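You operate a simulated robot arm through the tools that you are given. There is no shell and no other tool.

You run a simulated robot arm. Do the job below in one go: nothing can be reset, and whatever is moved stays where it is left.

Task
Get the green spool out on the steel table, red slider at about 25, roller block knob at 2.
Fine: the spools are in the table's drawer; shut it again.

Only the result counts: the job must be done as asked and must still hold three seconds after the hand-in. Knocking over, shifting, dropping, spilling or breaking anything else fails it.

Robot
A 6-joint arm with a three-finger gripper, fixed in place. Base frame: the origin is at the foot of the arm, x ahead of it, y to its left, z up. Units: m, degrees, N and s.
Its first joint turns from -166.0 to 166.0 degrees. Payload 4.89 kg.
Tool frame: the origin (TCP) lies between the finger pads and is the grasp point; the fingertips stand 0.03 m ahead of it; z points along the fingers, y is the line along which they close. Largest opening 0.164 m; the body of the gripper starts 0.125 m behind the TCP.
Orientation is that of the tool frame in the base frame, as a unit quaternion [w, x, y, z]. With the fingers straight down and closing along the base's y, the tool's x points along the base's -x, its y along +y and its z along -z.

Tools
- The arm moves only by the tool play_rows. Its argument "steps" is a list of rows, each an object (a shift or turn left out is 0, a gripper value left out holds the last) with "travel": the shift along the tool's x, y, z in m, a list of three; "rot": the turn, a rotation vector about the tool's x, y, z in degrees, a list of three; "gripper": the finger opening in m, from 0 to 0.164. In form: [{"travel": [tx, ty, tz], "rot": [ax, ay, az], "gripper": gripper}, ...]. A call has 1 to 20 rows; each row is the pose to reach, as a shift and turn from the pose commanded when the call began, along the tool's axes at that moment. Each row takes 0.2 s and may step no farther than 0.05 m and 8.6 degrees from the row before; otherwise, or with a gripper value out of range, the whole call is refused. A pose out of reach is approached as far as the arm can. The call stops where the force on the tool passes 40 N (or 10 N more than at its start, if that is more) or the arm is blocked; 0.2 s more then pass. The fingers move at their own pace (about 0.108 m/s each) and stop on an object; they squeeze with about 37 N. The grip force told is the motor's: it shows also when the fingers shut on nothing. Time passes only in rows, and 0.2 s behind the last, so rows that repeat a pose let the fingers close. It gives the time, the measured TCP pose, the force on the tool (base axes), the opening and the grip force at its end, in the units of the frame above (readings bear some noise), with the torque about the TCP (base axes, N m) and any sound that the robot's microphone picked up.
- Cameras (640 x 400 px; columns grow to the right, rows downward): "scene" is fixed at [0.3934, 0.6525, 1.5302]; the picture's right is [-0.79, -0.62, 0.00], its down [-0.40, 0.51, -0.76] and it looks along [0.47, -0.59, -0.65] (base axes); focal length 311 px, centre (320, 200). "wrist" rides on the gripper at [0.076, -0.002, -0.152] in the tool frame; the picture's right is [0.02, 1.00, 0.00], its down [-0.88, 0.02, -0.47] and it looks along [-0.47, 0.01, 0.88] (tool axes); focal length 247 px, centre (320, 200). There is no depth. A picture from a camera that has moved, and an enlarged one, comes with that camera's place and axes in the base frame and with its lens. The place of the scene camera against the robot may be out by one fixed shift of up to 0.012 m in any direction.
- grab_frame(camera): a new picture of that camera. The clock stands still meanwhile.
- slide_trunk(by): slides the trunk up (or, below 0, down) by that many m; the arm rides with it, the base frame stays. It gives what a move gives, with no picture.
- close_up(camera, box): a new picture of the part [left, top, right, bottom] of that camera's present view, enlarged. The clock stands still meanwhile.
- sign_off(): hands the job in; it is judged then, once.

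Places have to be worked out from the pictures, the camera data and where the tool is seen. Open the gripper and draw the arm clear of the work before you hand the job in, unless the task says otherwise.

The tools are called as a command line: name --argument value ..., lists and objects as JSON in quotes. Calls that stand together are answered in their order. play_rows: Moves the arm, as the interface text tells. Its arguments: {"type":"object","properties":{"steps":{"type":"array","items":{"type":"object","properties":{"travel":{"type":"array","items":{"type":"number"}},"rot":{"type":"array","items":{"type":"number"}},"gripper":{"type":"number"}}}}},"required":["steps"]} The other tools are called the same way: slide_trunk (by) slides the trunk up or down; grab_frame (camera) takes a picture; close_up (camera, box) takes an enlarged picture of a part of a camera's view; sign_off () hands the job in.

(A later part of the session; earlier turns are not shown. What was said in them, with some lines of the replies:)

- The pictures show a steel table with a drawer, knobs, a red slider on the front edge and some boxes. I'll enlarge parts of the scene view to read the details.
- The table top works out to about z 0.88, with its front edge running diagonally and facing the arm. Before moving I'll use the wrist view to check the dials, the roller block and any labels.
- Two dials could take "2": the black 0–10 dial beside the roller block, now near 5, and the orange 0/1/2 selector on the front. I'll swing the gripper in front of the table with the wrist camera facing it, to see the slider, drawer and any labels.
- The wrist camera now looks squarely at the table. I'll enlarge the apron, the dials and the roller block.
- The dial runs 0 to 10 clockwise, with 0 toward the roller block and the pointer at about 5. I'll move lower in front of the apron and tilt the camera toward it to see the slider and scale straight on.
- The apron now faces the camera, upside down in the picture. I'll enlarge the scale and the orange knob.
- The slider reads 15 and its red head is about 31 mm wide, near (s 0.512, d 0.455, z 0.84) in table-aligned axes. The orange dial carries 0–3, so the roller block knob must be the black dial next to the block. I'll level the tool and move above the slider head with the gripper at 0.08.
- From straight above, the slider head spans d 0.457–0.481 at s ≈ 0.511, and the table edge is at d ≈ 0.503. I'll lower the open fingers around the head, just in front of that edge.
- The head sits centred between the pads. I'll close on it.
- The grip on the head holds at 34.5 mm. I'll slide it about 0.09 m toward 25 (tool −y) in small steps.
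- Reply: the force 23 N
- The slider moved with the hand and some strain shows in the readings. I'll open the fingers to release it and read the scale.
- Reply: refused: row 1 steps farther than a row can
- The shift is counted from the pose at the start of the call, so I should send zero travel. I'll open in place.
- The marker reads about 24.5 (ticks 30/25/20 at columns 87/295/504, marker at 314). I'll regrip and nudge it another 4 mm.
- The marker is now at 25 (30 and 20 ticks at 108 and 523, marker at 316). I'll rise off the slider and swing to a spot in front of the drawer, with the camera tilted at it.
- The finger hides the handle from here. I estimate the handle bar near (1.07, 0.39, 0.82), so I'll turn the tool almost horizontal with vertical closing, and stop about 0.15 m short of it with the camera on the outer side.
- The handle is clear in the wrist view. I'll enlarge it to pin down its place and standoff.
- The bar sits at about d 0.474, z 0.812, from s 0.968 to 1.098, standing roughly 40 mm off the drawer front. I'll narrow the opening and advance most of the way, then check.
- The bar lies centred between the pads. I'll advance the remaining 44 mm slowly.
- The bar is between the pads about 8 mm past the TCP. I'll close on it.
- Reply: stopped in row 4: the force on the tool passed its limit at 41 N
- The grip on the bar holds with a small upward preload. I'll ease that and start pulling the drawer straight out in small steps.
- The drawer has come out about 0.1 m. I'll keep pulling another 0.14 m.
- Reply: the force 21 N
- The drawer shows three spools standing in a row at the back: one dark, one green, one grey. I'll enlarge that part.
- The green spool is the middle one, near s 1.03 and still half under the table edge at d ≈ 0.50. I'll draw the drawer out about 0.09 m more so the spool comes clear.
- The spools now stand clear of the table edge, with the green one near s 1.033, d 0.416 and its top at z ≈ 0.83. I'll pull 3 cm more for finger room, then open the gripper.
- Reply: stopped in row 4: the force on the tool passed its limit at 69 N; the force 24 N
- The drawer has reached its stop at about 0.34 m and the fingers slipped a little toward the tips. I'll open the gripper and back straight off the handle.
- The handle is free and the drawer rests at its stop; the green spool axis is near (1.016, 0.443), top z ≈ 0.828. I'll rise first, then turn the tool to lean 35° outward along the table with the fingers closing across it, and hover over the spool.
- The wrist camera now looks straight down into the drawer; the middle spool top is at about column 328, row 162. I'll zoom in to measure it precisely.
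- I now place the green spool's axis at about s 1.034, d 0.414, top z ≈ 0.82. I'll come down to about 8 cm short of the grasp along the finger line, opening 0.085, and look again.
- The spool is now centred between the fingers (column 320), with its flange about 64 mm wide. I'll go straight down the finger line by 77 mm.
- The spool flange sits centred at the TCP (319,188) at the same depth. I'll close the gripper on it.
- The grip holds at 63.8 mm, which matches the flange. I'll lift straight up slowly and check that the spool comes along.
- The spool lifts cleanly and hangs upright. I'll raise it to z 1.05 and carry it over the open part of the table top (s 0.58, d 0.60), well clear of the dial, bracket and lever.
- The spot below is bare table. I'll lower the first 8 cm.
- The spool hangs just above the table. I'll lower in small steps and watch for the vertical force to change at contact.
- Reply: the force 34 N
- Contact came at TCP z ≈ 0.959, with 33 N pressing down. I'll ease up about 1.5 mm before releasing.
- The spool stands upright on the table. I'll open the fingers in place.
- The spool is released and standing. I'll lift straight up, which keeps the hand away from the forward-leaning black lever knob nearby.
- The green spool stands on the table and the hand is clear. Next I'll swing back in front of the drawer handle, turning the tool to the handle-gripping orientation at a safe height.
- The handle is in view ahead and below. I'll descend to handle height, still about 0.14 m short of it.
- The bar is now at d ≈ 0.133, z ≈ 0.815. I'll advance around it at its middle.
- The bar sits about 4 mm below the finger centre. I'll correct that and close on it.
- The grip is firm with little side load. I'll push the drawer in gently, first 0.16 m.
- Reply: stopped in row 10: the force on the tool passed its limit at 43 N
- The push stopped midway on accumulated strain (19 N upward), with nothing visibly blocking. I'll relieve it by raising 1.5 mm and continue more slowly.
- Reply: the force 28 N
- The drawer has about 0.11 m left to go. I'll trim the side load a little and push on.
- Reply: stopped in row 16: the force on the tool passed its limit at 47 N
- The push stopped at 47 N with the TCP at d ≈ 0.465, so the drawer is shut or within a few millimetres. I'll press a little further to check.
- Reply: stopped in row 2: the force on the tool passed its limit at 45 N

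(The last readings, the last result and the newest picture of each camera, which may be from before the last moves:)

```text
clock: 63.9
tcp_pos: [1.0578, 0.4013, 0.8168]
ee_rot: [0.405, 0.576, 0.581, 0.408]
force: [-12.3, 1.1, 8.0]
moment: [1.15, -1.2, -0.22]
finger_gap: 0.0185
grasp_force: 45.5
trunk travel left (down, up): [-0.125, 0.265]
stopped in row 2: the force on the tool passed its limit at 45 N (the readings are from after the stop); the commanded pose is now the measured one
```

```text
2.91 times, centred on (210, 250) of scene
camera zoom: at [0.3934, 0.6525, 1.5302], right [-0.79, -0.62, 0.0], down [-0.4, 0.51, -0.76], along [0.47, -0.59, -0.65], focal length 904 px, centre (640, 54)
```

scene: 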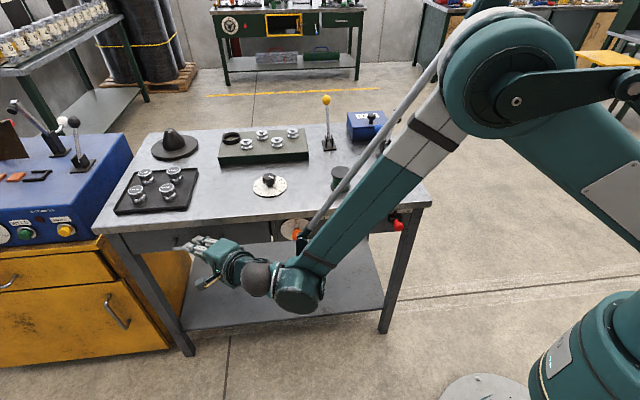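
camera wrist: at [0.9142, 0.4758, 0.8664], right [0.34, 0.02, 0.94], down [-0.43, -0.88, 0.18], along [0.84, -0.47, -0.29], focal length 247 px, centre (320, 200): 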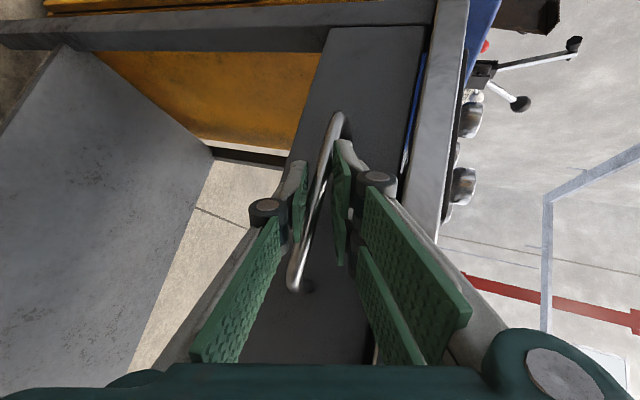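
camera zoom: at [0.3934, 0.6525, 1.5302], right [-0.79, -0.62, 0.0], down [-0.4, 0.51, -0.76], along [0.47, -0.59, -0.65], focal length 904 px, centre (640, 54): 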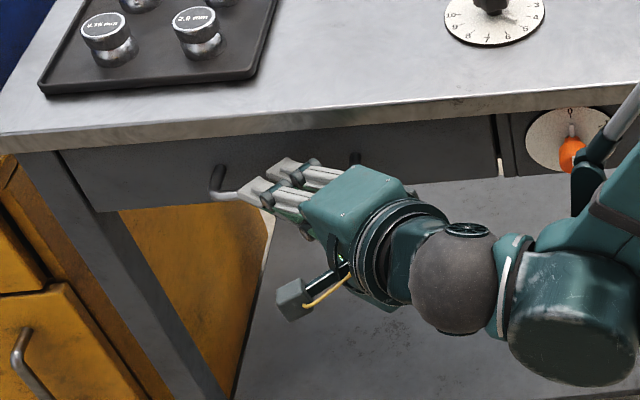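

Pressing harder moves nothing, and the drawer front looks flush. I'll open the gripper and back off the handle, then compare with the original picture.

play_rows --steps '[{"travel": [0, 0, 0], "gripper": 0.055}, {"travel": [0, 0, 0]}, {"travel": [0, 0, -0.005]}, {"travel": [0, 0, -0.035]}, {"travel": [0, 0, -0.075]}, {"travel": [0, 0, -0.12]}, {"travel": [0, 0, -0.15]}]'

close_up --camera "scene" --box '[100, 190, 280, 300]'

grab_frame --camera "wrist"

close_up --camera "wrist" --box '[230, 60, 400, 220]'

```text
clock: 65.5
tcp_pos: [0.9201, 0.3964, 0.8654]
ee_rot: [0.405, 0.577, 0.581, 0.406]
force: [2.1, -0.4, -1.1]
moment: [0.01, -0.08, 0.0]
finger_gap: 0.0552
grasp_force: 0.0
trunk travel left (down, up): [-0.125, 0.265]
```

```text
3.56 times, centred on (190, 245) of scene
camera zoom: at [0.3934, 0.6525, 1.5302], right [-0.79, -0.62, 0.0], down [-0.4, 0.51, -0.76], along [0.47, -0.59, -0.65], focal length 1104 px, centre (782, 40)
```

zoom: 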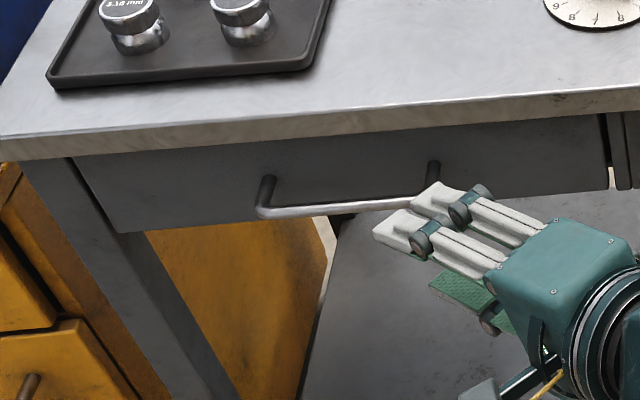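

```text
taken
camera wrist: at [0.7754, 0.4713, 0.9157], right [0.34, 0.02, 0.94], down [-0.43, -0.88, 0.18], along [0.83, -0.47, -0.29], focal length 247 px, centre (320, 200)
```

wrist: 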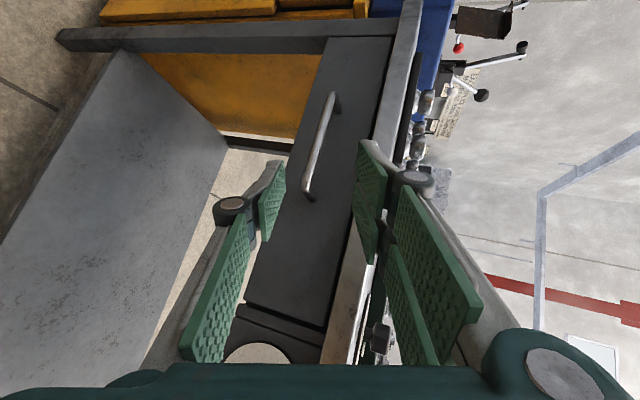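

```text
2.50 times, centred on (315, 140) of wrist
camera zoom: at [0.7754, 0.4713, 0.9157], right [0.34, 0.02, 0.94], down [-0.43, -0.88, 0.18], along [0.83, -0.47, -0.29], focal length 617 px, centre (332, 350)
```

zoom: 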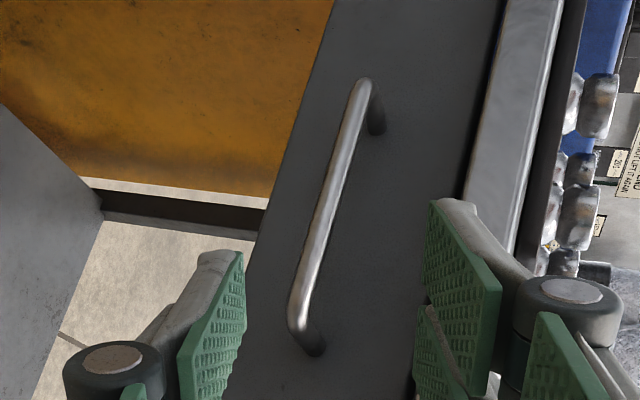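

The drawer matches its original closed position exactly. Now the roller block knob: I'll rise, then swing over the table with the tool leaning 25° outward and the camera looking straight down on the dial.

play_rows --steps '[{"travel": [0, 0.0404, -0.0147]}, {"travel": [0, 0.0808, -0.0294]}, {"travel": [0, 0.1213, -0.0441]}, {"travel": [0, 0.1617, -0.0588]}, {"travel": [0, 0.2021, -0.0735]}, {"travel": [-0.0223, 0.2049, -0.0658], "rot": [3.24, -2.55, 6.67]}, {"travel": [-0.0447, 0.2077, -0.0581], "rot": [6.47, -5.11, 13.35]}, {"travel": [-0.067, 0.2105, -0.0505], "rot": [9.71, -7.66, 20.02]}, {"travel": [-0.0893, 0.2133, -0.0428], "rot": [12.94, -10.21, 26.69]}, {"travel": [-0.1117, 0.2161, -0.0351], "rot": [16.18, -12.77, 33.37]}, {"travel": [-0.134, 0.2188, -0.0274], "rot": [19.42, -15.32, 40.04]}, {"travel": [-0.1563, 0.2216, -0.0197], "rot": [22.65, -17.87, 46.71]}, {"travel": [-0.1786, 0.2244, -0.0121], "rot": [25.89, -20.42, 53.38]}, {"travel": [-0.201, 0.2272, -0.0044], "rot": [29.12, -22.98, 60.06]}, {"travel": [-0.2233, 0.23, 0.0033], "rot": [32.36, -25.53, 66.73]}, {"travel": [-0.2456, 0.2328, 0.011], "rot": [35.6, -28.08, 73.4]}, {"travel": [-0.268, 0.2356, 0.0187], "rot": [38.83, -30.64, 80.08]}, {"travel": [-0.268, 0.2356, 0.0187], "rot": [38.83, -30.64, 80.08]}]'

grab_frame --camera "wrist"

grab_frame --camera "scene"

```text
clock: 69.2
tcp_pos: [1.0207, 0.0942, 1.0805]
ee_rot: [-0.03, 0.971, 0.092, 0.218]
force: [0.8, -2.1, -1.1]
moment: [0.22, 0.09, 0.13]
finger_gap: 0.0549
grasp_force: 0.5
out of reach, approached as far as the arm can: row 14, 15, 16, 17, 18
trunk travel left (down, up): [-0.125, 0.265]
```

```text
taken
camera wrist: at [1.0243, 0.0925, 1.2514], right [0.21, -0.98, -0.01], down [-0.98, -0.21, 0.05], along [-0.05, 0.0, -1.0], focal length 247 px, centre (320, 200)
```

wrist: 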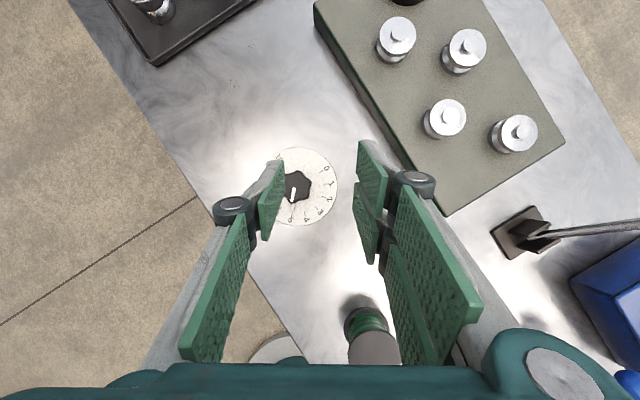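

```text
taken
```

scene: 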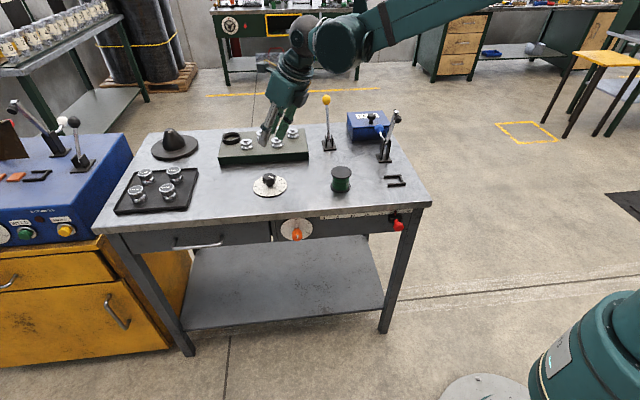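

That pose was just out of reach, and the arm seems to lose reach at this height. Raising the trunk should bring the shoulder closer to the wrist height, so I'll slide it up 0.2 m; nothing is above.

slide_trunk --by 0.2

grab_frame --camera "scene"

```text
clock: 71.4
tcp_pos: [1.0195, 0.0963, 1.281]
ee_rot: [-0.03, 0.971, 0.094, 0.218]
force: [0.1, -0.1, 0.2]
moment: [-0.01, -0.02, 0.0]
finger_gap: 0.0552
grasp_force: 0.1
trunk travel left (down, up): [-0.325, 0.065]
```

```text
taken
```

scene: 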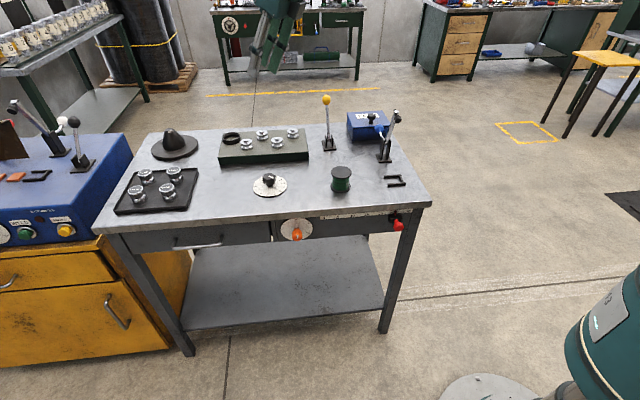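

The trunk went up 0.2 m and the arm is clear of everything. I'll come down to about z 1.06 over the dial, near (1.019, 0.127), to check reach and see the knob's flats.

play_rows --steps '[{"travel": [-0.0178, -0.0053, 0.0403], "gripper": 0.09}, {"travel": [-0.0357, -0.0106, 0.0807]}, {"travel": [-0.0535, -0.0158, 0.121]}, {"travel": [-0.0714, -0.0211, 0.1614]}, {"travel": [-0.0892, -0.0264, 0.2017]}, {"travel": [-0.0892, -0.0264, 0.2017]}]'

grab_frame --camera "wrist"

grab_frame --camera "scene"

```text
clock: 72.8
tcp_pos: [1.0205, 0.1186, 1.0588]
ee_rot: [-0.035, 0.97, 0.103, 0.219]
force: [0.0, 0.5, -0.9]
moment: [-0.08, 0.11, 0.01]
finger_gap: 0.09
grasp_force: 0.2
out of reach, approached as far as the arm can: row 3, 4, 5, 6
trunk travel left (down, up): [-0.325, 0.065]
```

```text
taken
camera wrist: at [1.0236, 0.116, 1.2296], right [0.23, -0.97, -0.01], down [-0.97, -0.23, 0.05], along [-0.05, 0.0, -1.0], focal length 247 px, centre (320, 200)
```

wrist: 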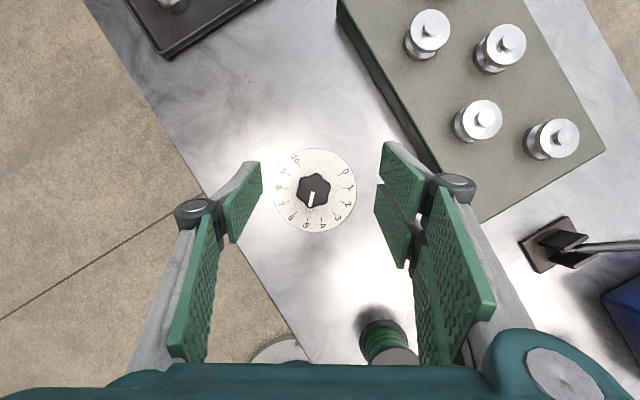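

```text
taken
```

scene: 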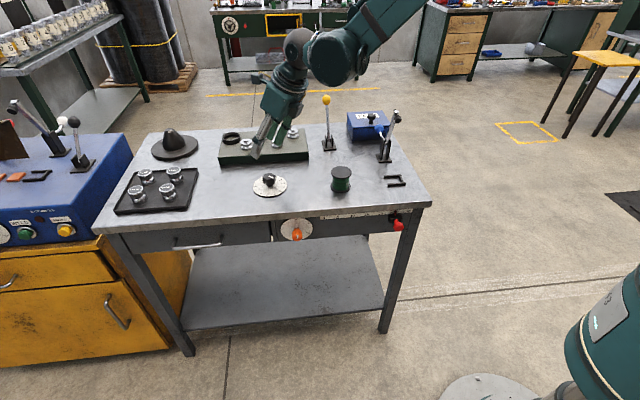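

Position is reached to within about 9 mm, but the tool's turn seems to be at a joint limit rather than at full stretch. From here I can study the knob straight down, so I'll zoom in on the dial.

close_up --camera "wrist" --box '[264, 140, 364, 240]'

close_up --camera "scene" --box '[240, 165, 300, 205]'

```text
4.00 times, centred on (314, 190) of wrist
camera zoom: at [1.0236, 0.116, 1.2296], right [0.23, -0.97, -0.01], down [-0.97, -0.23, 0.05], along [-0.05, 0.0, -1.0], focal length 988 px, centre (344, 240)
```

zoom: 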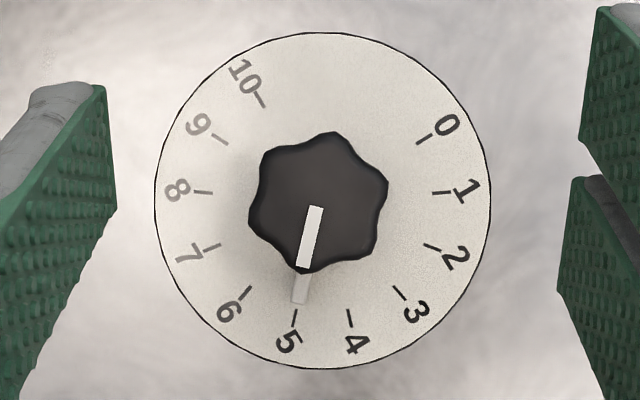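

```text
10.00 times, centred on (270, 185) of scene
camera zoom: at [0.3934, 0.6525, 1.5302], right [-0.79, -0.62, 0.0], down [-0.4, 0.51, -0.76], along [0.47, -0.59, -0.65], focal length 3106 px, centre (820, 350)
```

zoom: 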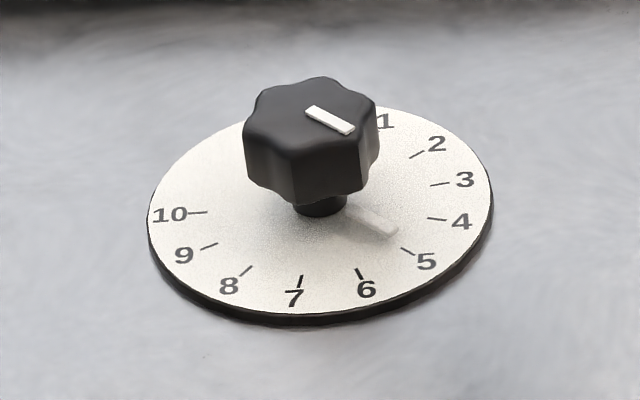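

The dial is clear: 27° per unit, the pointer exactly at 5, and six lobes with one at the pointer. Going to 2 means about 81° counterclockwise seen from above. To stay away from the wrist's turn limit, I'll rotate the hand about its own axis to the mirrored orientation, fingers closing along y.

play_rows --steps '[{"rot": [0.03, -0.5, -8.45]}, {"rot": [0.06, -0.99, -16.91]}, {"rot": [0.09, -1.49, -25.37]}, {"rot": [0.12, -1.98, -33.82]}, {"rot": [0.15, -2.48, -42.28]}, {"rot": [0.18, -2.97, -50.73]}, {"rot": [0.21, -3.47, -59.19]}, {"rot": [0.24, -3.96, -67.64]}, {"rot": [0.27, -4.46, -76.1]}, {"rot": [0.3, -4.95, -84.55]}, {"rot": [0.33, -5.45, -93.01]}, {"rot": [0.36, -5.94, -101.46]}, {"rot": [0.39, -6.44, -109.92]}, {"rot": [0.42, -6.93, -118.37]}, {"rot": [0.45, -7.43, -126.83]}, {"rot": [0.48, -7.92, -135.28]}, {"rot": [0.51, -8.42, -143.74]}, {"rot": [0.54, -8.91, -152.19]}, {"rot": [0.57, -9.41, -160.65]}, {"rot": [0.6, -9.9, -169.1]}]'

grab_frame --camera "wrist"

grab_frame --camera "scene"

```text
clock: 77.0
tcp_pos: [1.0214, 0.1165, 1.0622]
ee_rot: [0.217, 0.008, 0.976, -0.007]
force: [0.7, -0.2, 0.4]
moment: [0.02, 0.02, 0.01]
finger_gap: 0.0902
grasp_force: 0.0
trunk travel left (down, up): [-0.325, 0.065]
```

```text
taken
camera wrist: at [0.8868, 0.1183, 1.1681], right [0.0, 1.0, -0.02], down [0.6, 0.02, 0.8], along [0.8, -0.01, -0.6], focal length 247 px, centre (320, 200)
```

wrist: 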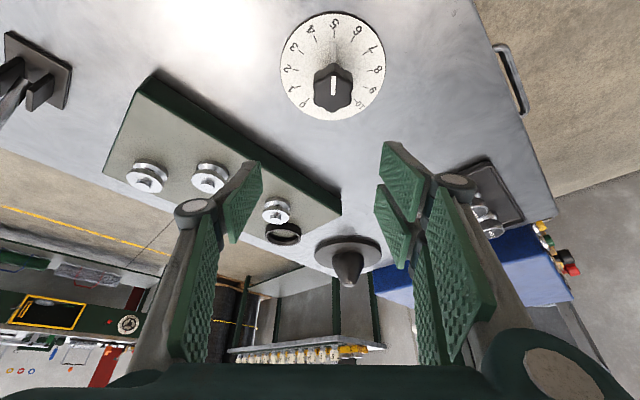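

```text
taken
```

scene: 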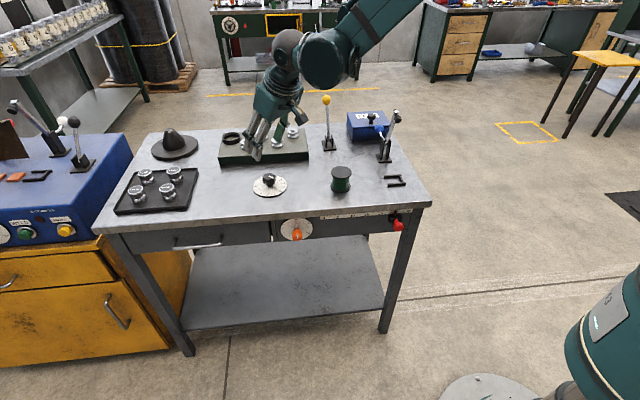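

Everything is reachable in this orientation. The knob axis is at about (1.0195, 0.127) with its top near z 0.937. I'll narrow the fingers to 0.065 and come down to just above it.

play_rows --steps '[{"travel": [0.014, 0.0037, 0.0236], "gripper": 0.065}, {"travel": [0.0281, 0.0075, 0.0473]}, {"travel": [0.0421, 0.0112, 0.0709]}, {"travel": [0.0421, 0.0112, 0.0709]}]'

grab_frame --camera "wrist"

close_up --camera "scene" --box '[230, 130, 330, 210]'

```text
clock: 78.0
tcp_pos: [1.0148, 0.1278, 0.9803]
ee_rot: [0.216, 0.01, 0.976, -0.007]
force: [0.9, 0.5, 0.1]
moment: [0.02, 0.05, -0.04]
finger_gap: 0.0651
grasp_force: 0.1
trunk travel left (down, up): [-0.325, 0.065]
```

```text
taken
camera wrist: at [0.8814, 0.1295, 1.0869], right [0.0, 1.0, -0.02], down [0.6, 0.01, 0.8], along [0.8, -0.01, -0.6], focal length 247 px, centre (320, 200)
```

wrist: 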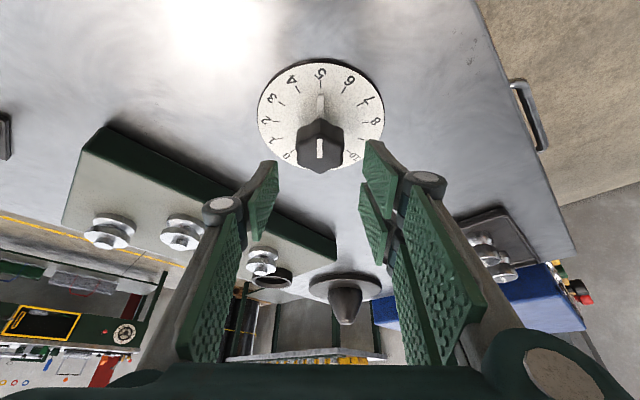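

```text
5.00 times, centred on (280, 170) of scene
camera zoom: at [0.3934, 0.6525, 1.5302], right [-0.79, -0.62, 0.0], down [-0.4, 0.51, -0.76], along [0.47, -0.59, -0.65], focal length 1553 px, centre (520, 350)
```

zoom: 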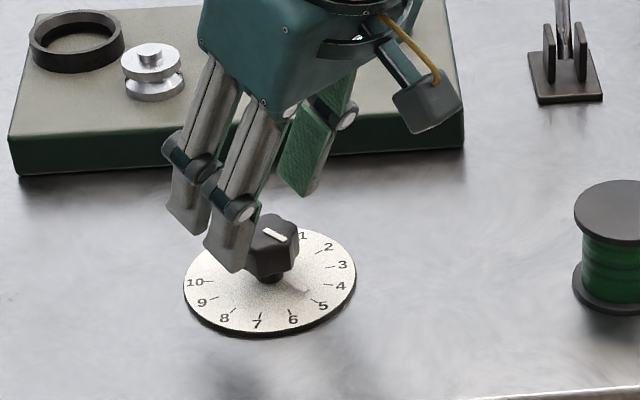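

The knob is centred between the fingers. I'll lower the last 42 mm with the pads around its head.

play_rows --steps '[{"travel": [0.0059, 0, 0.0127]}, {"travel": [0.0119, 0, 0.0253]}, {"travel": [0.0178, 0, 0.038]}, {"travel": [0.0178, 0, 0.038]}]'

grab_frame --camera "wrist"

close_up --camera "scene" --box '[230, 130, 330, 210]'

```text
clock: 78.9
tcp_pos: [1.0122, 0.1283, 0.9415]
ee_rot: [0.218, 0.009, 0.976, -0.006]
force: [-4.9, 7.0, 23.8]
moment: [1.18, 0.53, 0.07]
finger_gap: 0.0701
grasp_force: 5.1
trunk travel left (down, up): [-0.325, 0.065]
stopped in row 4: the force on the tool passed its limit at 47 N (the readings are from after the stop); the commanded pose is now the measured one
```

```text
taken
camera wrist: at [0.8781, 0.1293, 1.0474], right [0.0, 1.0, -0.02], down [0.59, 0.01, 0.8], along [0.8, -0.01, -0.59], focal length 247 px, centre (320, 200)
```

wrist: 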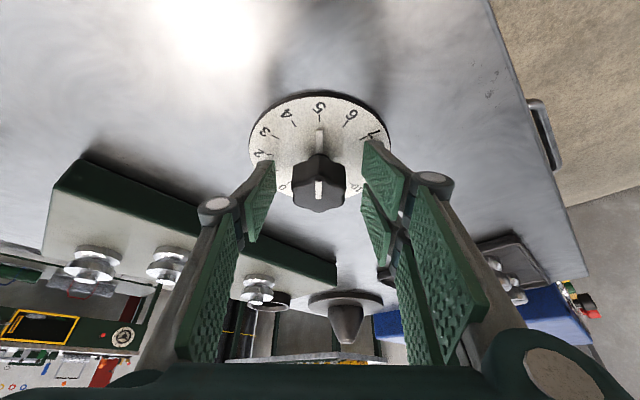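

```text
5.00 times, centred on (280, 170) of scene
camera zoom: at [0.3934, 0.6525, 1.5302], right [-0.79, -0.62, 0.0], down [-0.4, 0.51, -0.76], along [0.47, -0.59, -0.65], focal length 1553 px, centre (520, 350)
```

zoom: 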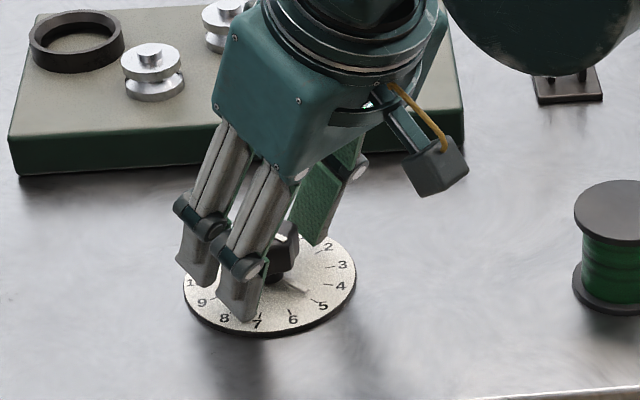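

The fingertips touched the dial plate at TCP z 0.9415, so it sits slightly higher than I thought. I'll raise 6 mm before gripping.

play_rows --steps '[{"travel": [-0.0025, 0, -0.0054], "gripper": 0.065}, {"travel": [-0.0025, 0, -0.0054]}]'

grab_frame --camera "wrist"

close_up --camera "wrist" --box '[240, 80, 400, 220]'

```text
clock: 79.5
tcp_pos: [1.0145, 0.1262, 0.946]
ee_rot: [0.218, 0.009, 0.976, -0.006]
force: [-0.5, -1.1, 0.4]
moment: [-0.01, -0.01, 0.0]
finger_gap: 0.065
grasp_force: 0.0
trunk travel left (down, up): [-0.325, 0.065]
```

```text
taken
camera wrist: at [0.8794, 0.1284, 1.0512], right [0.0, 1.0, -0.02], down [0.6, 0.01, 0.8], along [0.8, -0.01, -0.6], focal length 247 px, centre (320, 200)
```

wrist: 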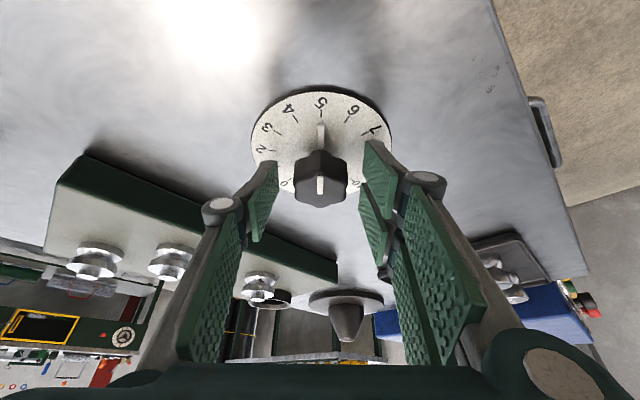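

```text
2.86 times, centred on (320, 150) of wrist
camera zoom: at [0.8794, 0.1284, 1.0512], right [0.0, 1.0, -0.02], down [0.6, 0.01, 0.8], along [0.8, -0.01, -0.6], focal length 706 px, centre (320, 343)
```

zoom: 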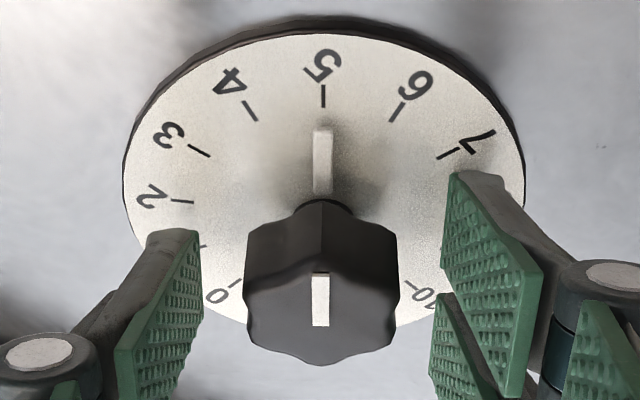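

The pointer is exactly at 5 and the knob head is centred between the pads. I'll close on it.

play_rows --steps '[{"gripper": 0.03}, {"gripper": 0.03}, {"gripper": 0.03}]'

close_up --camera "wrist" --box '[240, 80, 400, 220]'

```text
clock: 80.3
tcp_pos: [1.014, 0.1269, 0.9456]
ee_rot: [0.218, 0.009, 0.976, -0.006]
force: [0.6, 2.5, -1.3]
moment: [0.03, 0.01, 0.02]
finger_gap: 0.0386
grasp_force: 44.8
trunk travel left (down, up): [-0.325, 0.065]
```

```text
2.86 times, centred on (320, 150) of wrist
camera zoom: at [0.8794, 0.1287, 1.0513], right [0.0, 1.0, -0.02], down [0.6, 0.01, 0.8], along [0.8, -0.01, -0.6], focal length 706 px, centre (320, 343)
```

zoom: 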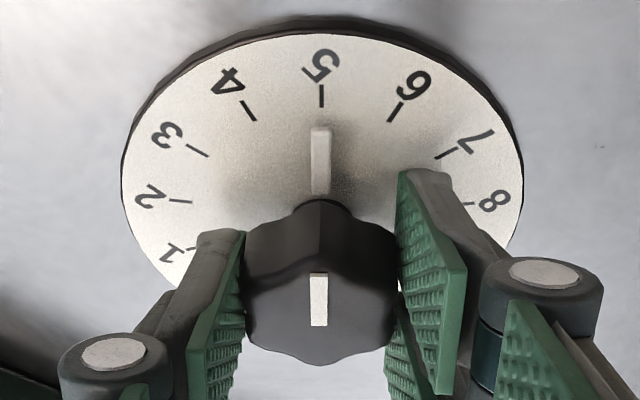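

The knob is held at 38.6 mm with almost no net force. I'll turn it 40° counterclockwise about the vertical axis through the knob.

play_rows --steps '[{"travel": [0, -0.0005, 0], "rot": [-2.13, -0.04, -4.53]}, {"travel": [-0.0001, -0.001, 0.0001], "rot": [-4.26, -0.08, -9.05]}, {"travel": [-0.0002, -0.0015, 0.0001], "rot": [-6.38, -0.12, -13.58]}, {"travel": [-0.0003, -0.002, 0.0002], "rot": [-8.51, -0.16, -18.1]}, {"travel": [-0.0005, -0.0024, 0.0003], "rot": [-10.64, -0.2, -22.63]}, {"travel": [-0.0007, -0.0029, 0.0004], "rot": [-12.77, -0.24, -27.15]}, {"travel": [-0.001, -0.0033, 0.0005], "rot": [-14.89, -0.28, -31.68]}, {"travel": [-0.0013, -0.0037, 0.0006], "rot": [-17.02, -0.32, -36.2]}, {"travel": [-0.0013, -0.0037, 0.0006], "rot": [-17.02, -0.32, -36.2]}]'

grab_frame --camera "wrist"

close_up --camera "wrist" --box '[240, 80, 400, 220]'

close_up --camera "scene" --box '[220, 100, 400, 220]'

```text
clock: 82.3
tcp_pos: [1.0131, 0.1239, 0.9455]
ee_rot: [0.207, -0.325, 0.92, 0.069]
force: [-6.8, 11.2, -13.5]
moment: [0.33, 0.03, 0.04]
finger_gap: 0.0389
grasp_force: 45.0
trunk travel left (down, up): [-0.325, 0.065]
```

```text
taken
camera wrist: at [0.9106, 0.0389, 1.0515], right [-0.64, 0.77, -0.02], down [0.45, 0.39, 0.8], along [0.62, 0.51, -0.6], focal length 247 px, centre (320, 200)
```

wrist: 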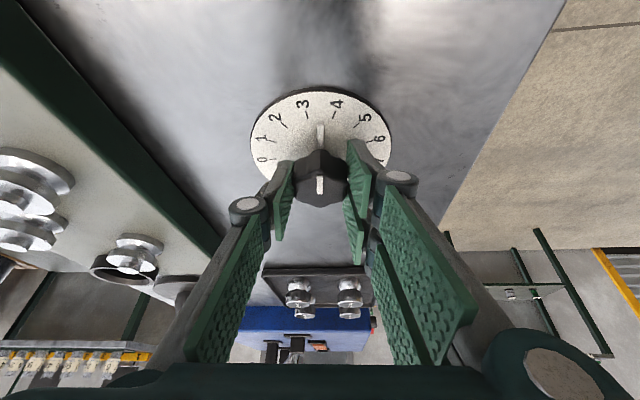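

```text
2.86 times, centred on (320, 150) of wrist
camera zoom: at [0.9106, 0.0389, 1.0515], right [-0.64, 0.77, -0.02], down [0.45, 0.39, 0.8], along [0.62, 0.51, -0.6], focal length 706 px, centre (320, 343)
```

zoom: 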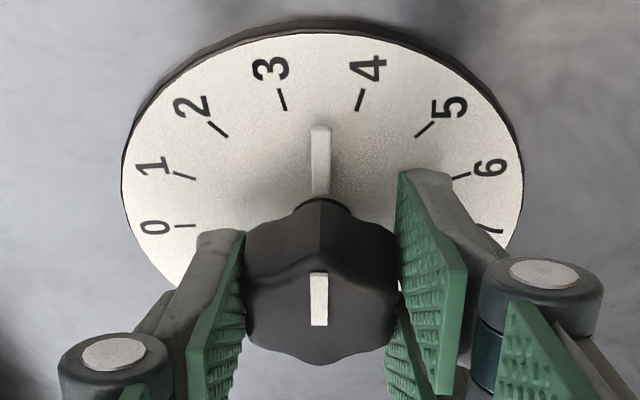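

```text
3.33 times, centred on (310, 160) of scene
camera zoom: at [0.3934, 0.6525, 1.5302], right [-0.79, -0.62, 0.0], down [-0.4, 0.51, -0.76], along [0.47, -0.59, -0.65], focal length 1035 px, centre (353, 333)
```

zoom: 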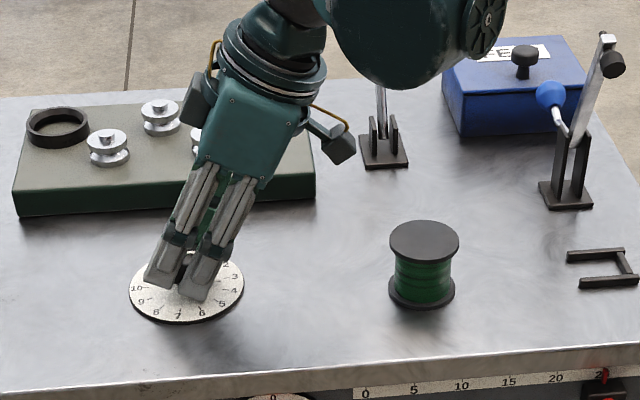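

The knob turned with the hand and now reads 3.5. I'll open the fingers, swing back 60° around the knob so the pads meet the next pair of flats, and look again.

play_rows --steps '[{"gripper": 0.07}, {"travel": [0.0005, 0.0014, -0.0002], "gripper": 0.07}, {"travel": [0.0005, 0.0014, -0.0002]}, {"travel": [0.0005, 0.0022, -0.0002], "rot": [3.19, 0.06, 6.78]}, {"travel": [0.0003, 0.003, -0.0002], "rot": [6.38, 0.12, 13.56]}, {"travel": [0.0001, 0.0037, -0.0001], "rot": [9.58, 0.17, 20.34]}, {"travel": [-0.0002, 0.0043, 0.0001], "rot": [12.77, 0.23, 27.12]}, {"travel": [-0.0006, 0.005, 0.0003], "rot": [15.96, 0.29, 33.9]}, {"travel": [-0.0011, 0.0056, 0.0005], "rot": [19.15, 0.35, 40.68]}, {"travel": [-0.0016, 0.006, 0.0007], "rot": [22.35, 0.4, 47.46]}, {"travel": [-0.0022, 0.0065, 0.001], "rot": [25.54, 0.46, 54.24]}, {"travel": [-0.0022, 0.0065, 0.001], "rot": [25.54, 0.46, 54.24]}]'

grab_frame --camera "wrist"

close_up --camera "wrist" --box '[240, 80, 400, 220]'

```text
clock: 84.9
tcp_pos: [1.0127, 0.1315, 0.9457]
ee_rot: [0.214, 0.179, 0.959, -0.044]
force: [0.0, 1.2, 0.6]
moment: [-0.04, 0.01, -0.02]
finger_gap: 0.07
grasp_force: 0.0
trunk travel left (down, up): [-0.325, 0.065]
```

```text
taken
camera wrist: at [0.8869, 0.178, 1.0511], right [0.34, 0.94, -0.02], down [0.56, -0.19, 0.8], along [0.75, -0.29, -0.59], focal length 247 px, centre (320, 200)
```

wrist: 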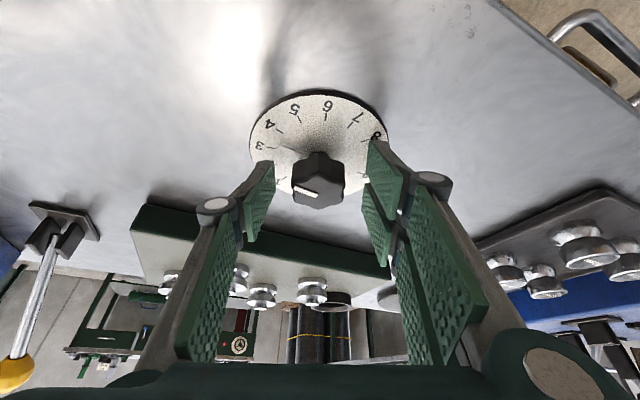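

```text
2.86 times, centred on (320, 150) of wrist
camera zoom: at [0.8869, 0.178, 1.0511], right [0.34, 0.94, -0.02], down [0.56, -0.19, 0.8], along [0.75, -0.29, -0.59], focal length 706 px, centre (320, 343)
```

zoom: 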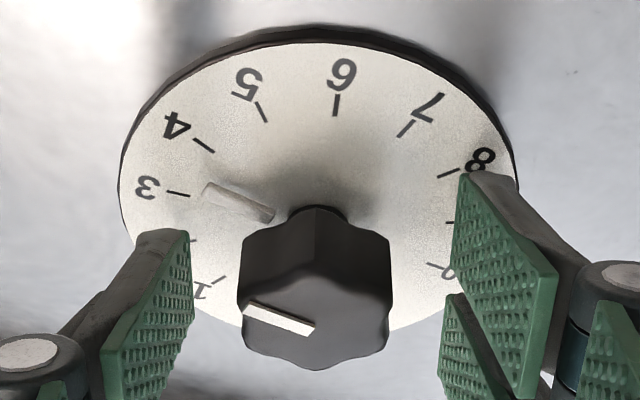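

The pointer sits around 3.5 and the pads line up with the next flats. I'll shift 1 mm to centre and close.

play_rows --steps '[{"travel": [0, -0.001, 0]}, {"travel": [0, -0.001, 0], "gripper": 0.03}, {"travel": [0, -0.001, 0]}, {"travel": [0, -0.001, 0]}]'

close_up --camera "wrist" --box '[240, 80, 400, 220]'

```text
clock: 85.9
tcp_pos: [1.0123, 0.1285, 0.9461]
ee_rot: [0.214, 0.179, 0.959, -0.043]
force: [2.1, 4.1, 0.4]
moment: [0.04, -0.08, 0.03]
finger_gap: 0.0388
grasp_force: 44.9
trunk travel left (down, up): [-0.325, 0.065]
```

```text
2.86 times, centred on (320, 150) of wrist
camera zoom: at [0.8872, 0.1765, 1.0516], right [0.34, 0.94, -0.02], down [0.56, -0.19, 0.8], along [0.75, -0.29, -0.59], focal length 706 px, centre (320, 343)
```

zoom: 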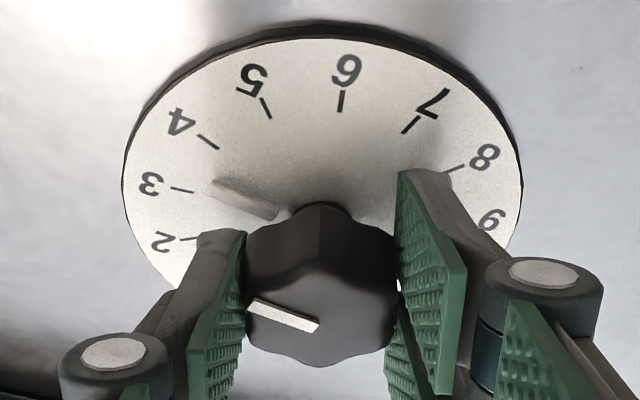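

Firmly held again at 38.8 mm with low force. I'll turn it another 41° counterclockwise about the knob axis.

play_rows --steps '[{"travel": [0, -0.0004, 0], "rot": [-1.75, -0.03, -3.7]}, {"travel": [-0.0001, -0.0008, 0], "rot": [-3.49, -0.06, -7.41]}, {"travel": [-0.0001, -0.0012, 0.0001], "rot": [-5.24, -0.1, -11.11]}, {"travel": [-0.0002, -0.0016, 0.0001], "rot": [-6.99, -0.13, -14.82]}, {"travel": [-0.0003, -0.002, 0.0002], "rot": [-8.74, -0.16, -18.52]}, {"travel": [-0.0004, -0.0024, 0.0002], "rot": [-10.48, -0.19, -22.22]}, {"travel": [-0.0006, -0.0028, 0.0003], "rot": [-12.23, -0.22, -25.93]}, {"travel": [-0.0008, -0.0032, 0.0004], "rot": [-13.98, -0.26, -29.63]}, {"travel": [-0.001, -0.0035, 0.0005], "rot": [-15.73, -0.29, -33.34]}, {"travel": [-0.0013, -0.0038, 0.0007], "rot": [-17.47, -0.32, -37.04]}, {"travel": [-0.0013, -0.0038, 0.0007], "rot": [-17.47, -0.32, -37.04]}]'

close_up --camera "wrist" --box '[240, 80, 400, 220]'

close_up --camera "scene" --box '[240, 160, 310, 205]'

```text
clock: 88.3
tcp_pos: [1.0111, 0.1244, 0.9454]
ee_rot: [0.215, -0.168, 0.961, 0.033]
force: [25.8, 9.8, 9.7]
moment: [0.42, -0.48, 0.05]
finger_gap: 0.039
grasp_force: 45.0
trunk travel left (down, up): [-0.325, 0.065]
```

```text
2.86 times, centred on (320, 150) of wrist
camera zoom: at [0.8862, 0.0782, 1.0515], right [-0.36, 0.93, -0.02], down [0.55, 0.23, 0.8], along [0.75, 0.28, -0.6], focal length 706 px, centre (320, 343)
```

zoom: 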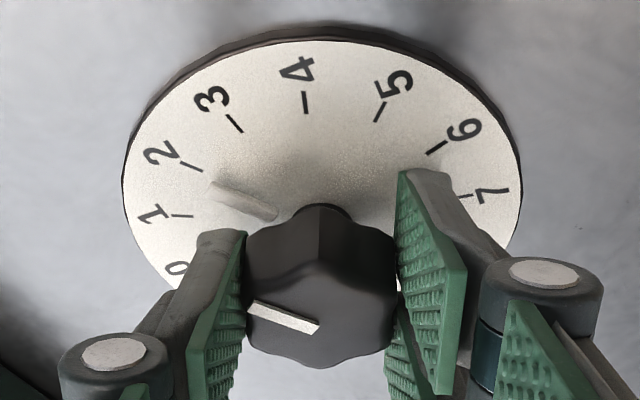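

```text
8.89 times, centred on (275, 182) of scene
camera zoom: at [0.3934, 0.6525, 1.5302], right [-0.79, -0.62, 0.0], down [-0.4, 0.51, -0.76], along [0.47, -0.59, -0.65], focal length 2761 px, centre (720, 356)
```

zoom: 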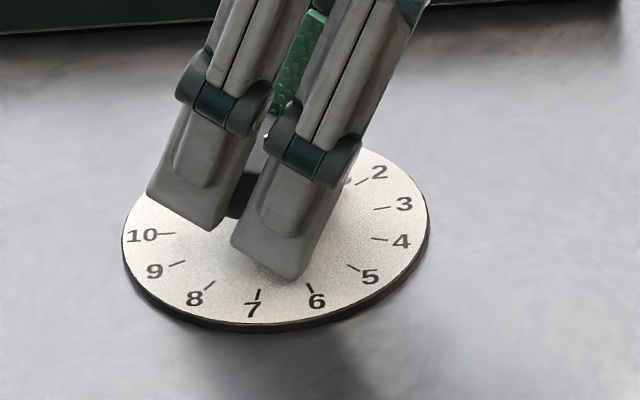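

The pointer now lies at about 2 in this slanted view. I'll release the knob and lift straight up, then read the dial with nothing in the way.

play_rows --steps '[{"gripper": 0.07}, {"gripper": 0.07}, {"travel": [-0.0043, -0.0001, -0.009]}, {"travel": [-0.0213, -0.0004, -0.0452]}, {"travel": [-0.0384, -0.0007, -0.0814]}, {"travel": [-0.0554, -0.001, -0.1175]}, {"travel": [-0.0724, -0.0014, -0.1537]}, {"travel": [-0.0895, -0.0017, -0.1898]}, {"travel": [-0.0895, -0.0017, -0.1898]}]'

grab_frame --camera "wrist"

close_up --camera "scene" --box '[240, 165, 300, 205]'

grab_frame --camera "scene"

```text
clock: 90.3
tcp_pos: [1.0132, 0.1259, 1.1556]
ee_rot: [0.216, -0.168, 0.961, 0.033]
force: [-0.7, -0.2, 0.2]
moment: [-0.04, -0.11, -0.03]
finger_gap: 0.0698
grasp_force: 0.2
trunk travel left (down, up): [-0.325, 0.065]
```

```text
taken
camera wrist: at [0.8873, 0.078, 1.262], right [-0.36, 0.93, -0.02], down [0.55, 0.23, 0.8], along [0.75, 0.28, -0.59], focal length 247 px, centre (320, 200)
```

wrist: 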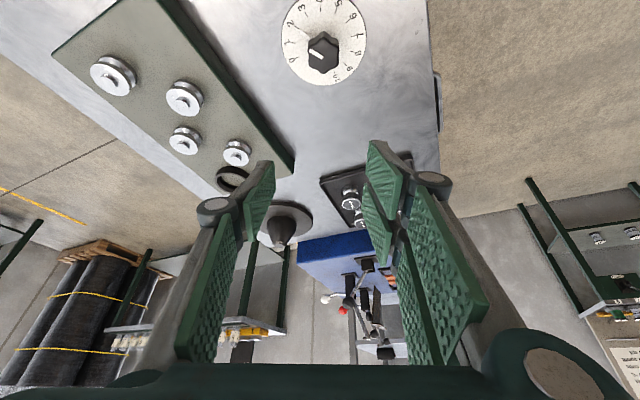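

```text
10.00 times, centred on (270, 185) of scene
camera zoom: at [0.3934, 0.6525, 1.5302], right [-0.79, -0.62, 0.0], down [-0.4, 0.51, -0.76], along [0.47, -0.59, -0.65], focal length 3106 px, centre (820, 350)
```

zoom: 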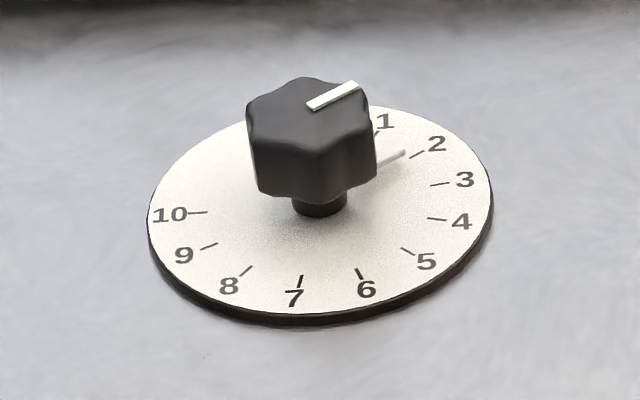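

```text
taken
```

scene: 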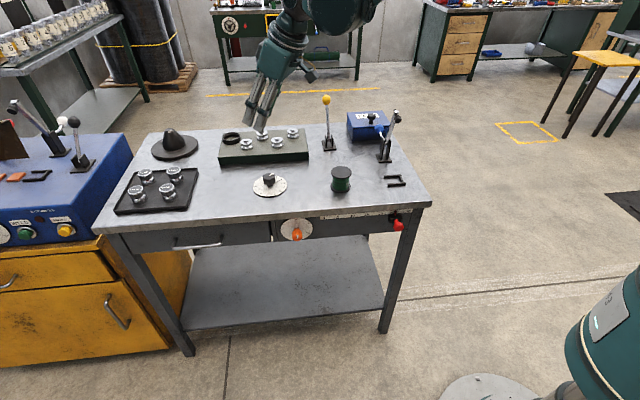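

From the scene camera the pointer appears at 2, but the raised pointer gives parallax. The current wrist view is steeper, so I'll zoom in on the dial there.

close_up --camera "wrist" --box '[273, 0, 377, 90]'

```text
4.44 times, centred on (325, 45) of wrist
camera zoom: at [0.8873, 0.078, 1.262], right [-0.36, 0.93, -0.02], down [0.55, 0.23, 0.8], along [0.75, 0.28, -0.59], focal length 1098 px, centre (298, 889)
```

zoom: 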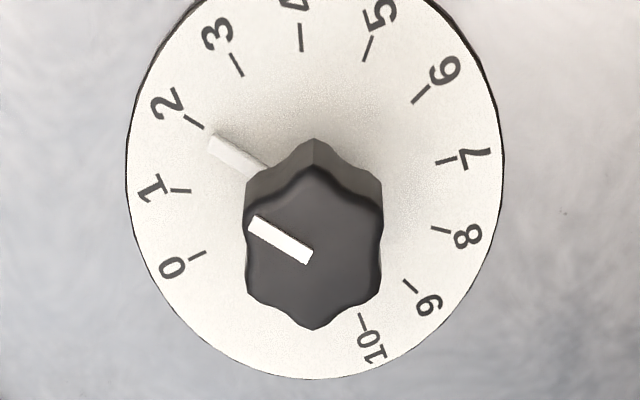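

A rough fit gives between 1.6 and 1.9, which is too coarse. I'll zoom in tighter and also plan a straight-down view.

close_up --camera "wrist" --box '[290, 15, 350, 75]'

close_up --camera "scene" --box '[258, 170, 288, 195]'

```text
6.67 times, centred on (320, 45) of wrist
camera zoom: at [0.8873, 0.078, 1.262], right [-0.36, 0.93, -0.02], down [0.55, 0.23, 0.8], along [0.75, 0.28, -0.59], focal length 1646 px, centre (320, 1233)
```

zoom: 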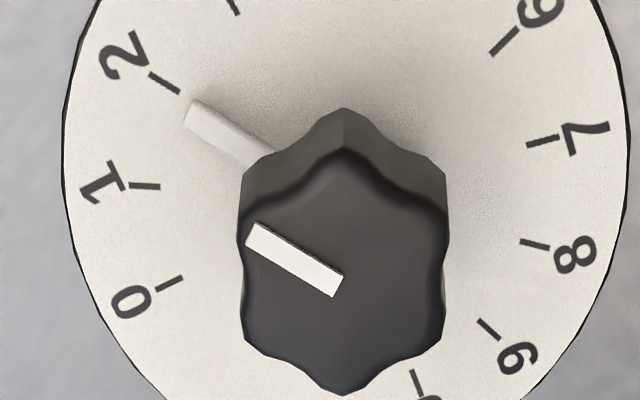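

```text
16.00 times, centred on (273, 182) of scene
camera zoom: at [0.3934, 0.6525, 1.5302], right [-0.79, -0.62, 0.0], down [-0.4, 0.51, -0.76], along [0.47, -0.59, -0.65], focal length 4970 px, centre (1072, 480)
```

zoom: 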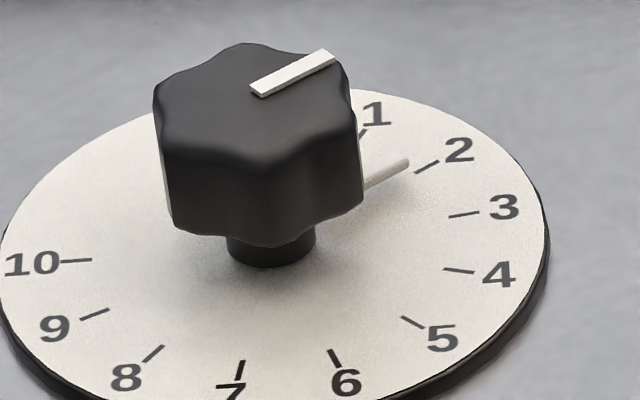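

In both views the pointer runs parallel to the tick at 2 (slope 0.53 against 0.54), so the dial reads 2.0. I'll draw the arm up and back, clear of the table, and check the whole scene.

play_rows --steps '[{"travel": [0.0126, 0.0125, -0.0276]}, {"travel": [0.0377, 0.0375, -0.0552]}, {"travel": [0.0629, 0.0625, -0.0828]}, {"travel": [0.088, 0.0875, -0.1104]}, {"travel": [0.1132, 0.1125, -0.138]}, {"travel": [0.1383, 0.1374, -0.1655]}, {"travel": [0.1635, 0.1624, -0.1931]}, {"travel": [0.1886, 0.1874, -0.2207]}, {"travel": [0.2138, 0.2124, -0.2483]}, {"travel": [0.2389, 0.2374, -0.2759]}, {"travel": [0.2515, 0.2499, -0.2759]}, {"travel": [0.2515, 0.2499, -0.2759]}]'

grab_frame --camera "scene"

grab_frame --camera "wrist"

close_up --camera "scene" --box '[260, 190, 440, 300]'

close_up --camera "scene" --box '[210, 90, 430, 225]'

close_up --camera "scene" --box '[100, 120, 320, 255]'

```text
clock: 92.9
tcp_pos: [0.6042, 0.2454, 1.298]
ee_rot: [0.217, -0.169, 0.961, 0.034]
force: [-0.7, 0.6, -0.7]
moment: [-0.03, -0.04, -0.02]
finger_gap: 0.0699
grasp_force: 0.0
trunk travel left (down, up): [-0.325, 0.065]
```

```text
taken
```

scene: 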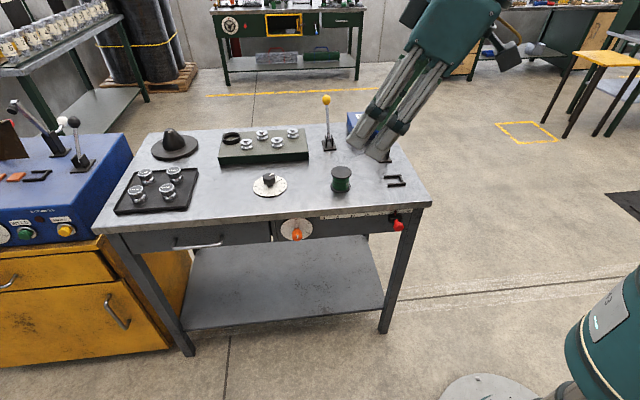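

```text
taken
camera wrist: at [0.4782, 0.1988, 1.4042], right [-0.36, 0.93, -0.02], down [0.55, 0.23, 0.8], along [0.75, 0.28, -0.59], focal length 247 px, centre (320, 200)
```

wrist: 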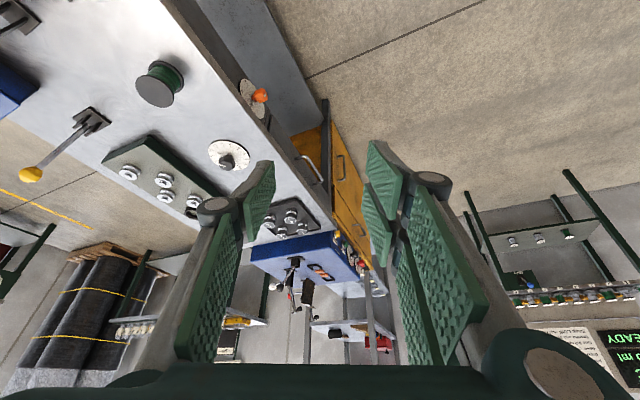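

```text
3.56 times, centred on (350, 245) of scene
camera zoom: at [0.3934, 0.6525, 1.5302], right [-0.79, -0.62, 0.0], down [-0.4, 0.51, -0.76], along [0.47, -0.59, -0.65], focal length 1104 px, centre (213, 40)
```

zoom: 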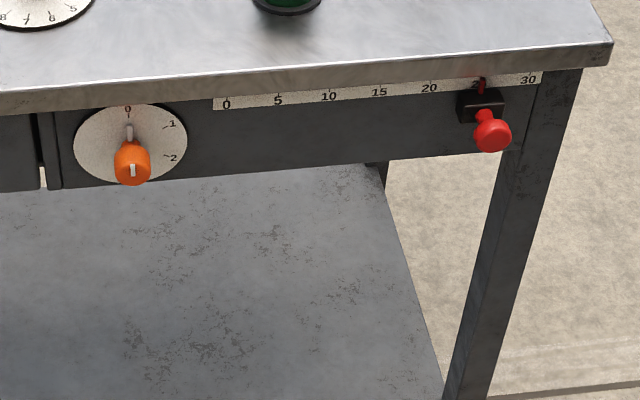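

```text
2.91 times, centred on (320, 158) of scene
camera zoom: at [0.3934, 0.6525, 1.5302], right [-0.79, -0.62, 0.0], down [-0.4, 0.51, -0.76], along [0.47, -0.59, -0.65], focal length 904 px, centre (320, 324)
```

zoom: 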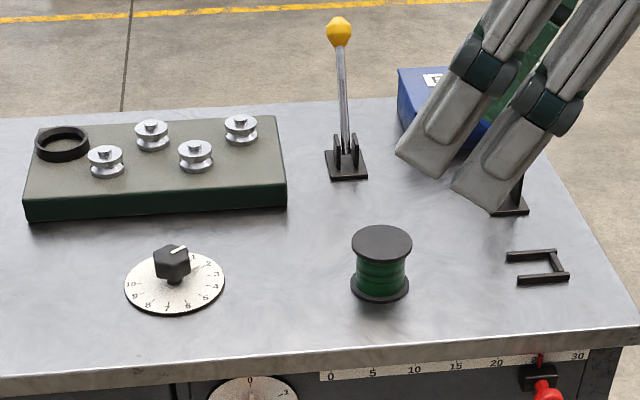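

```text
2.91 times, centred on (210, 188) of scene
camera zoom: at [0.3934, 0.6525, 1.5302], right [-0.79, -0.62, 0.0], down [-0.4, 0.51, -0.76], along [0.47, -0.59, -0.65], focal length 904 px, centre (640, 236)
```

zoom: 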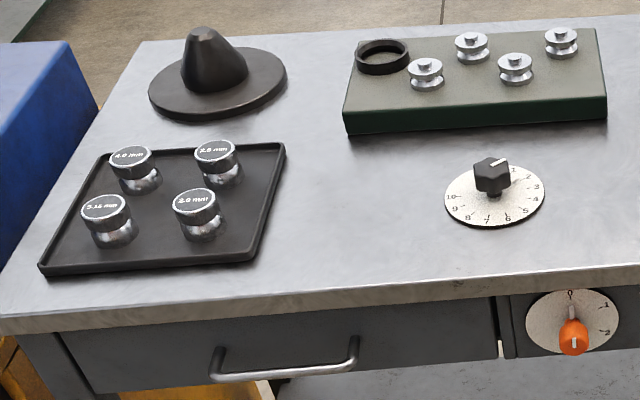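

Everything looks right: the spool stands, the slider is at 25, the knob at 2, the drawer is shut and nothing else has moved. A sign and a display are in the corner of the wrist view, so I'll check them in case they matter.

close_up --camera "wrist" --box '[540, 310, 640, 400]'

close_up --camera "wrist" --box '[190, 120, 270, 190]'

```text
4.44 times, centred on (590, 355) of wrist
camera zoom: at [0.4782, 0.1988, 1.4042], right [-0.36, 0.93, -0.02], down [0.55, 0.23, 0.8], along [0.75, 0.28, -0.59], focal length 1098 px, centre (-880, -489)
```

zoom: 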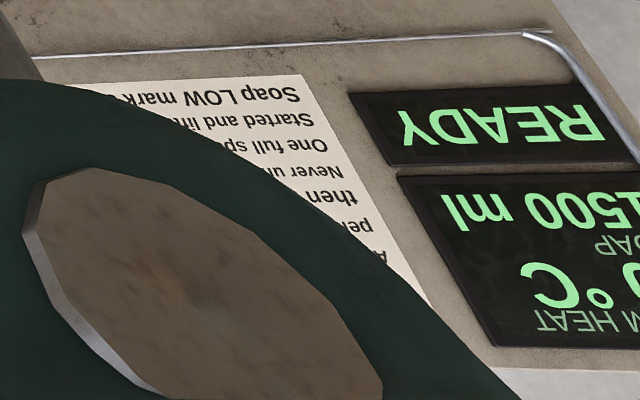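

```text
5.71 times, centred on (230, 155) of wrist
camera zoom: at [0.4782, 0.1988, 1.4042], right [-0.36, 0.93, -0.02], down [0.55, 0.23, 0.8], along [0.75, 0.28, -0.59], focal length 1411 px, centre (834, 457)
```

zoom: 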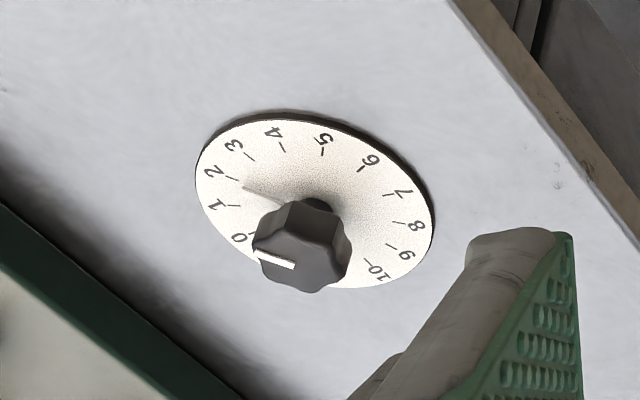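

The sign and display belong to a different station (soap and heating), so they don't affect this job. The slider is at 25, the dial at 2, the green spool stands on the table, the drawer is shut, the gripper is open and the arm is clear, so I'll hand in.

sign_off

```text
The job is handed in.
```

The job is done and handed in; the final pictures show everything as you asked:

- **Green spool:** it is out of the drawer and standing upright on the steel table, between the roller block knob and the black bracket.
- **Drawer:** it is shut again, in the same position as at the start. The other two spools are still inside.
- **Red slider:** it is at 25.
- **Roller block knob:** it is at 2. I took this to be the black 0–10 dial beside the roller block, not the orange 0–3 knob on the table front. There were no labels to confirm it. The orange knob is still at 0.

Nothing else on the table appears to have moved. While I was lowering onto the black knob, the fingertips pressed briefly on its dial plate (about 47 N), with no visible mark or shift. The gripper is open and clear of the work, and I left the trunk 0.2 m higher than it started.
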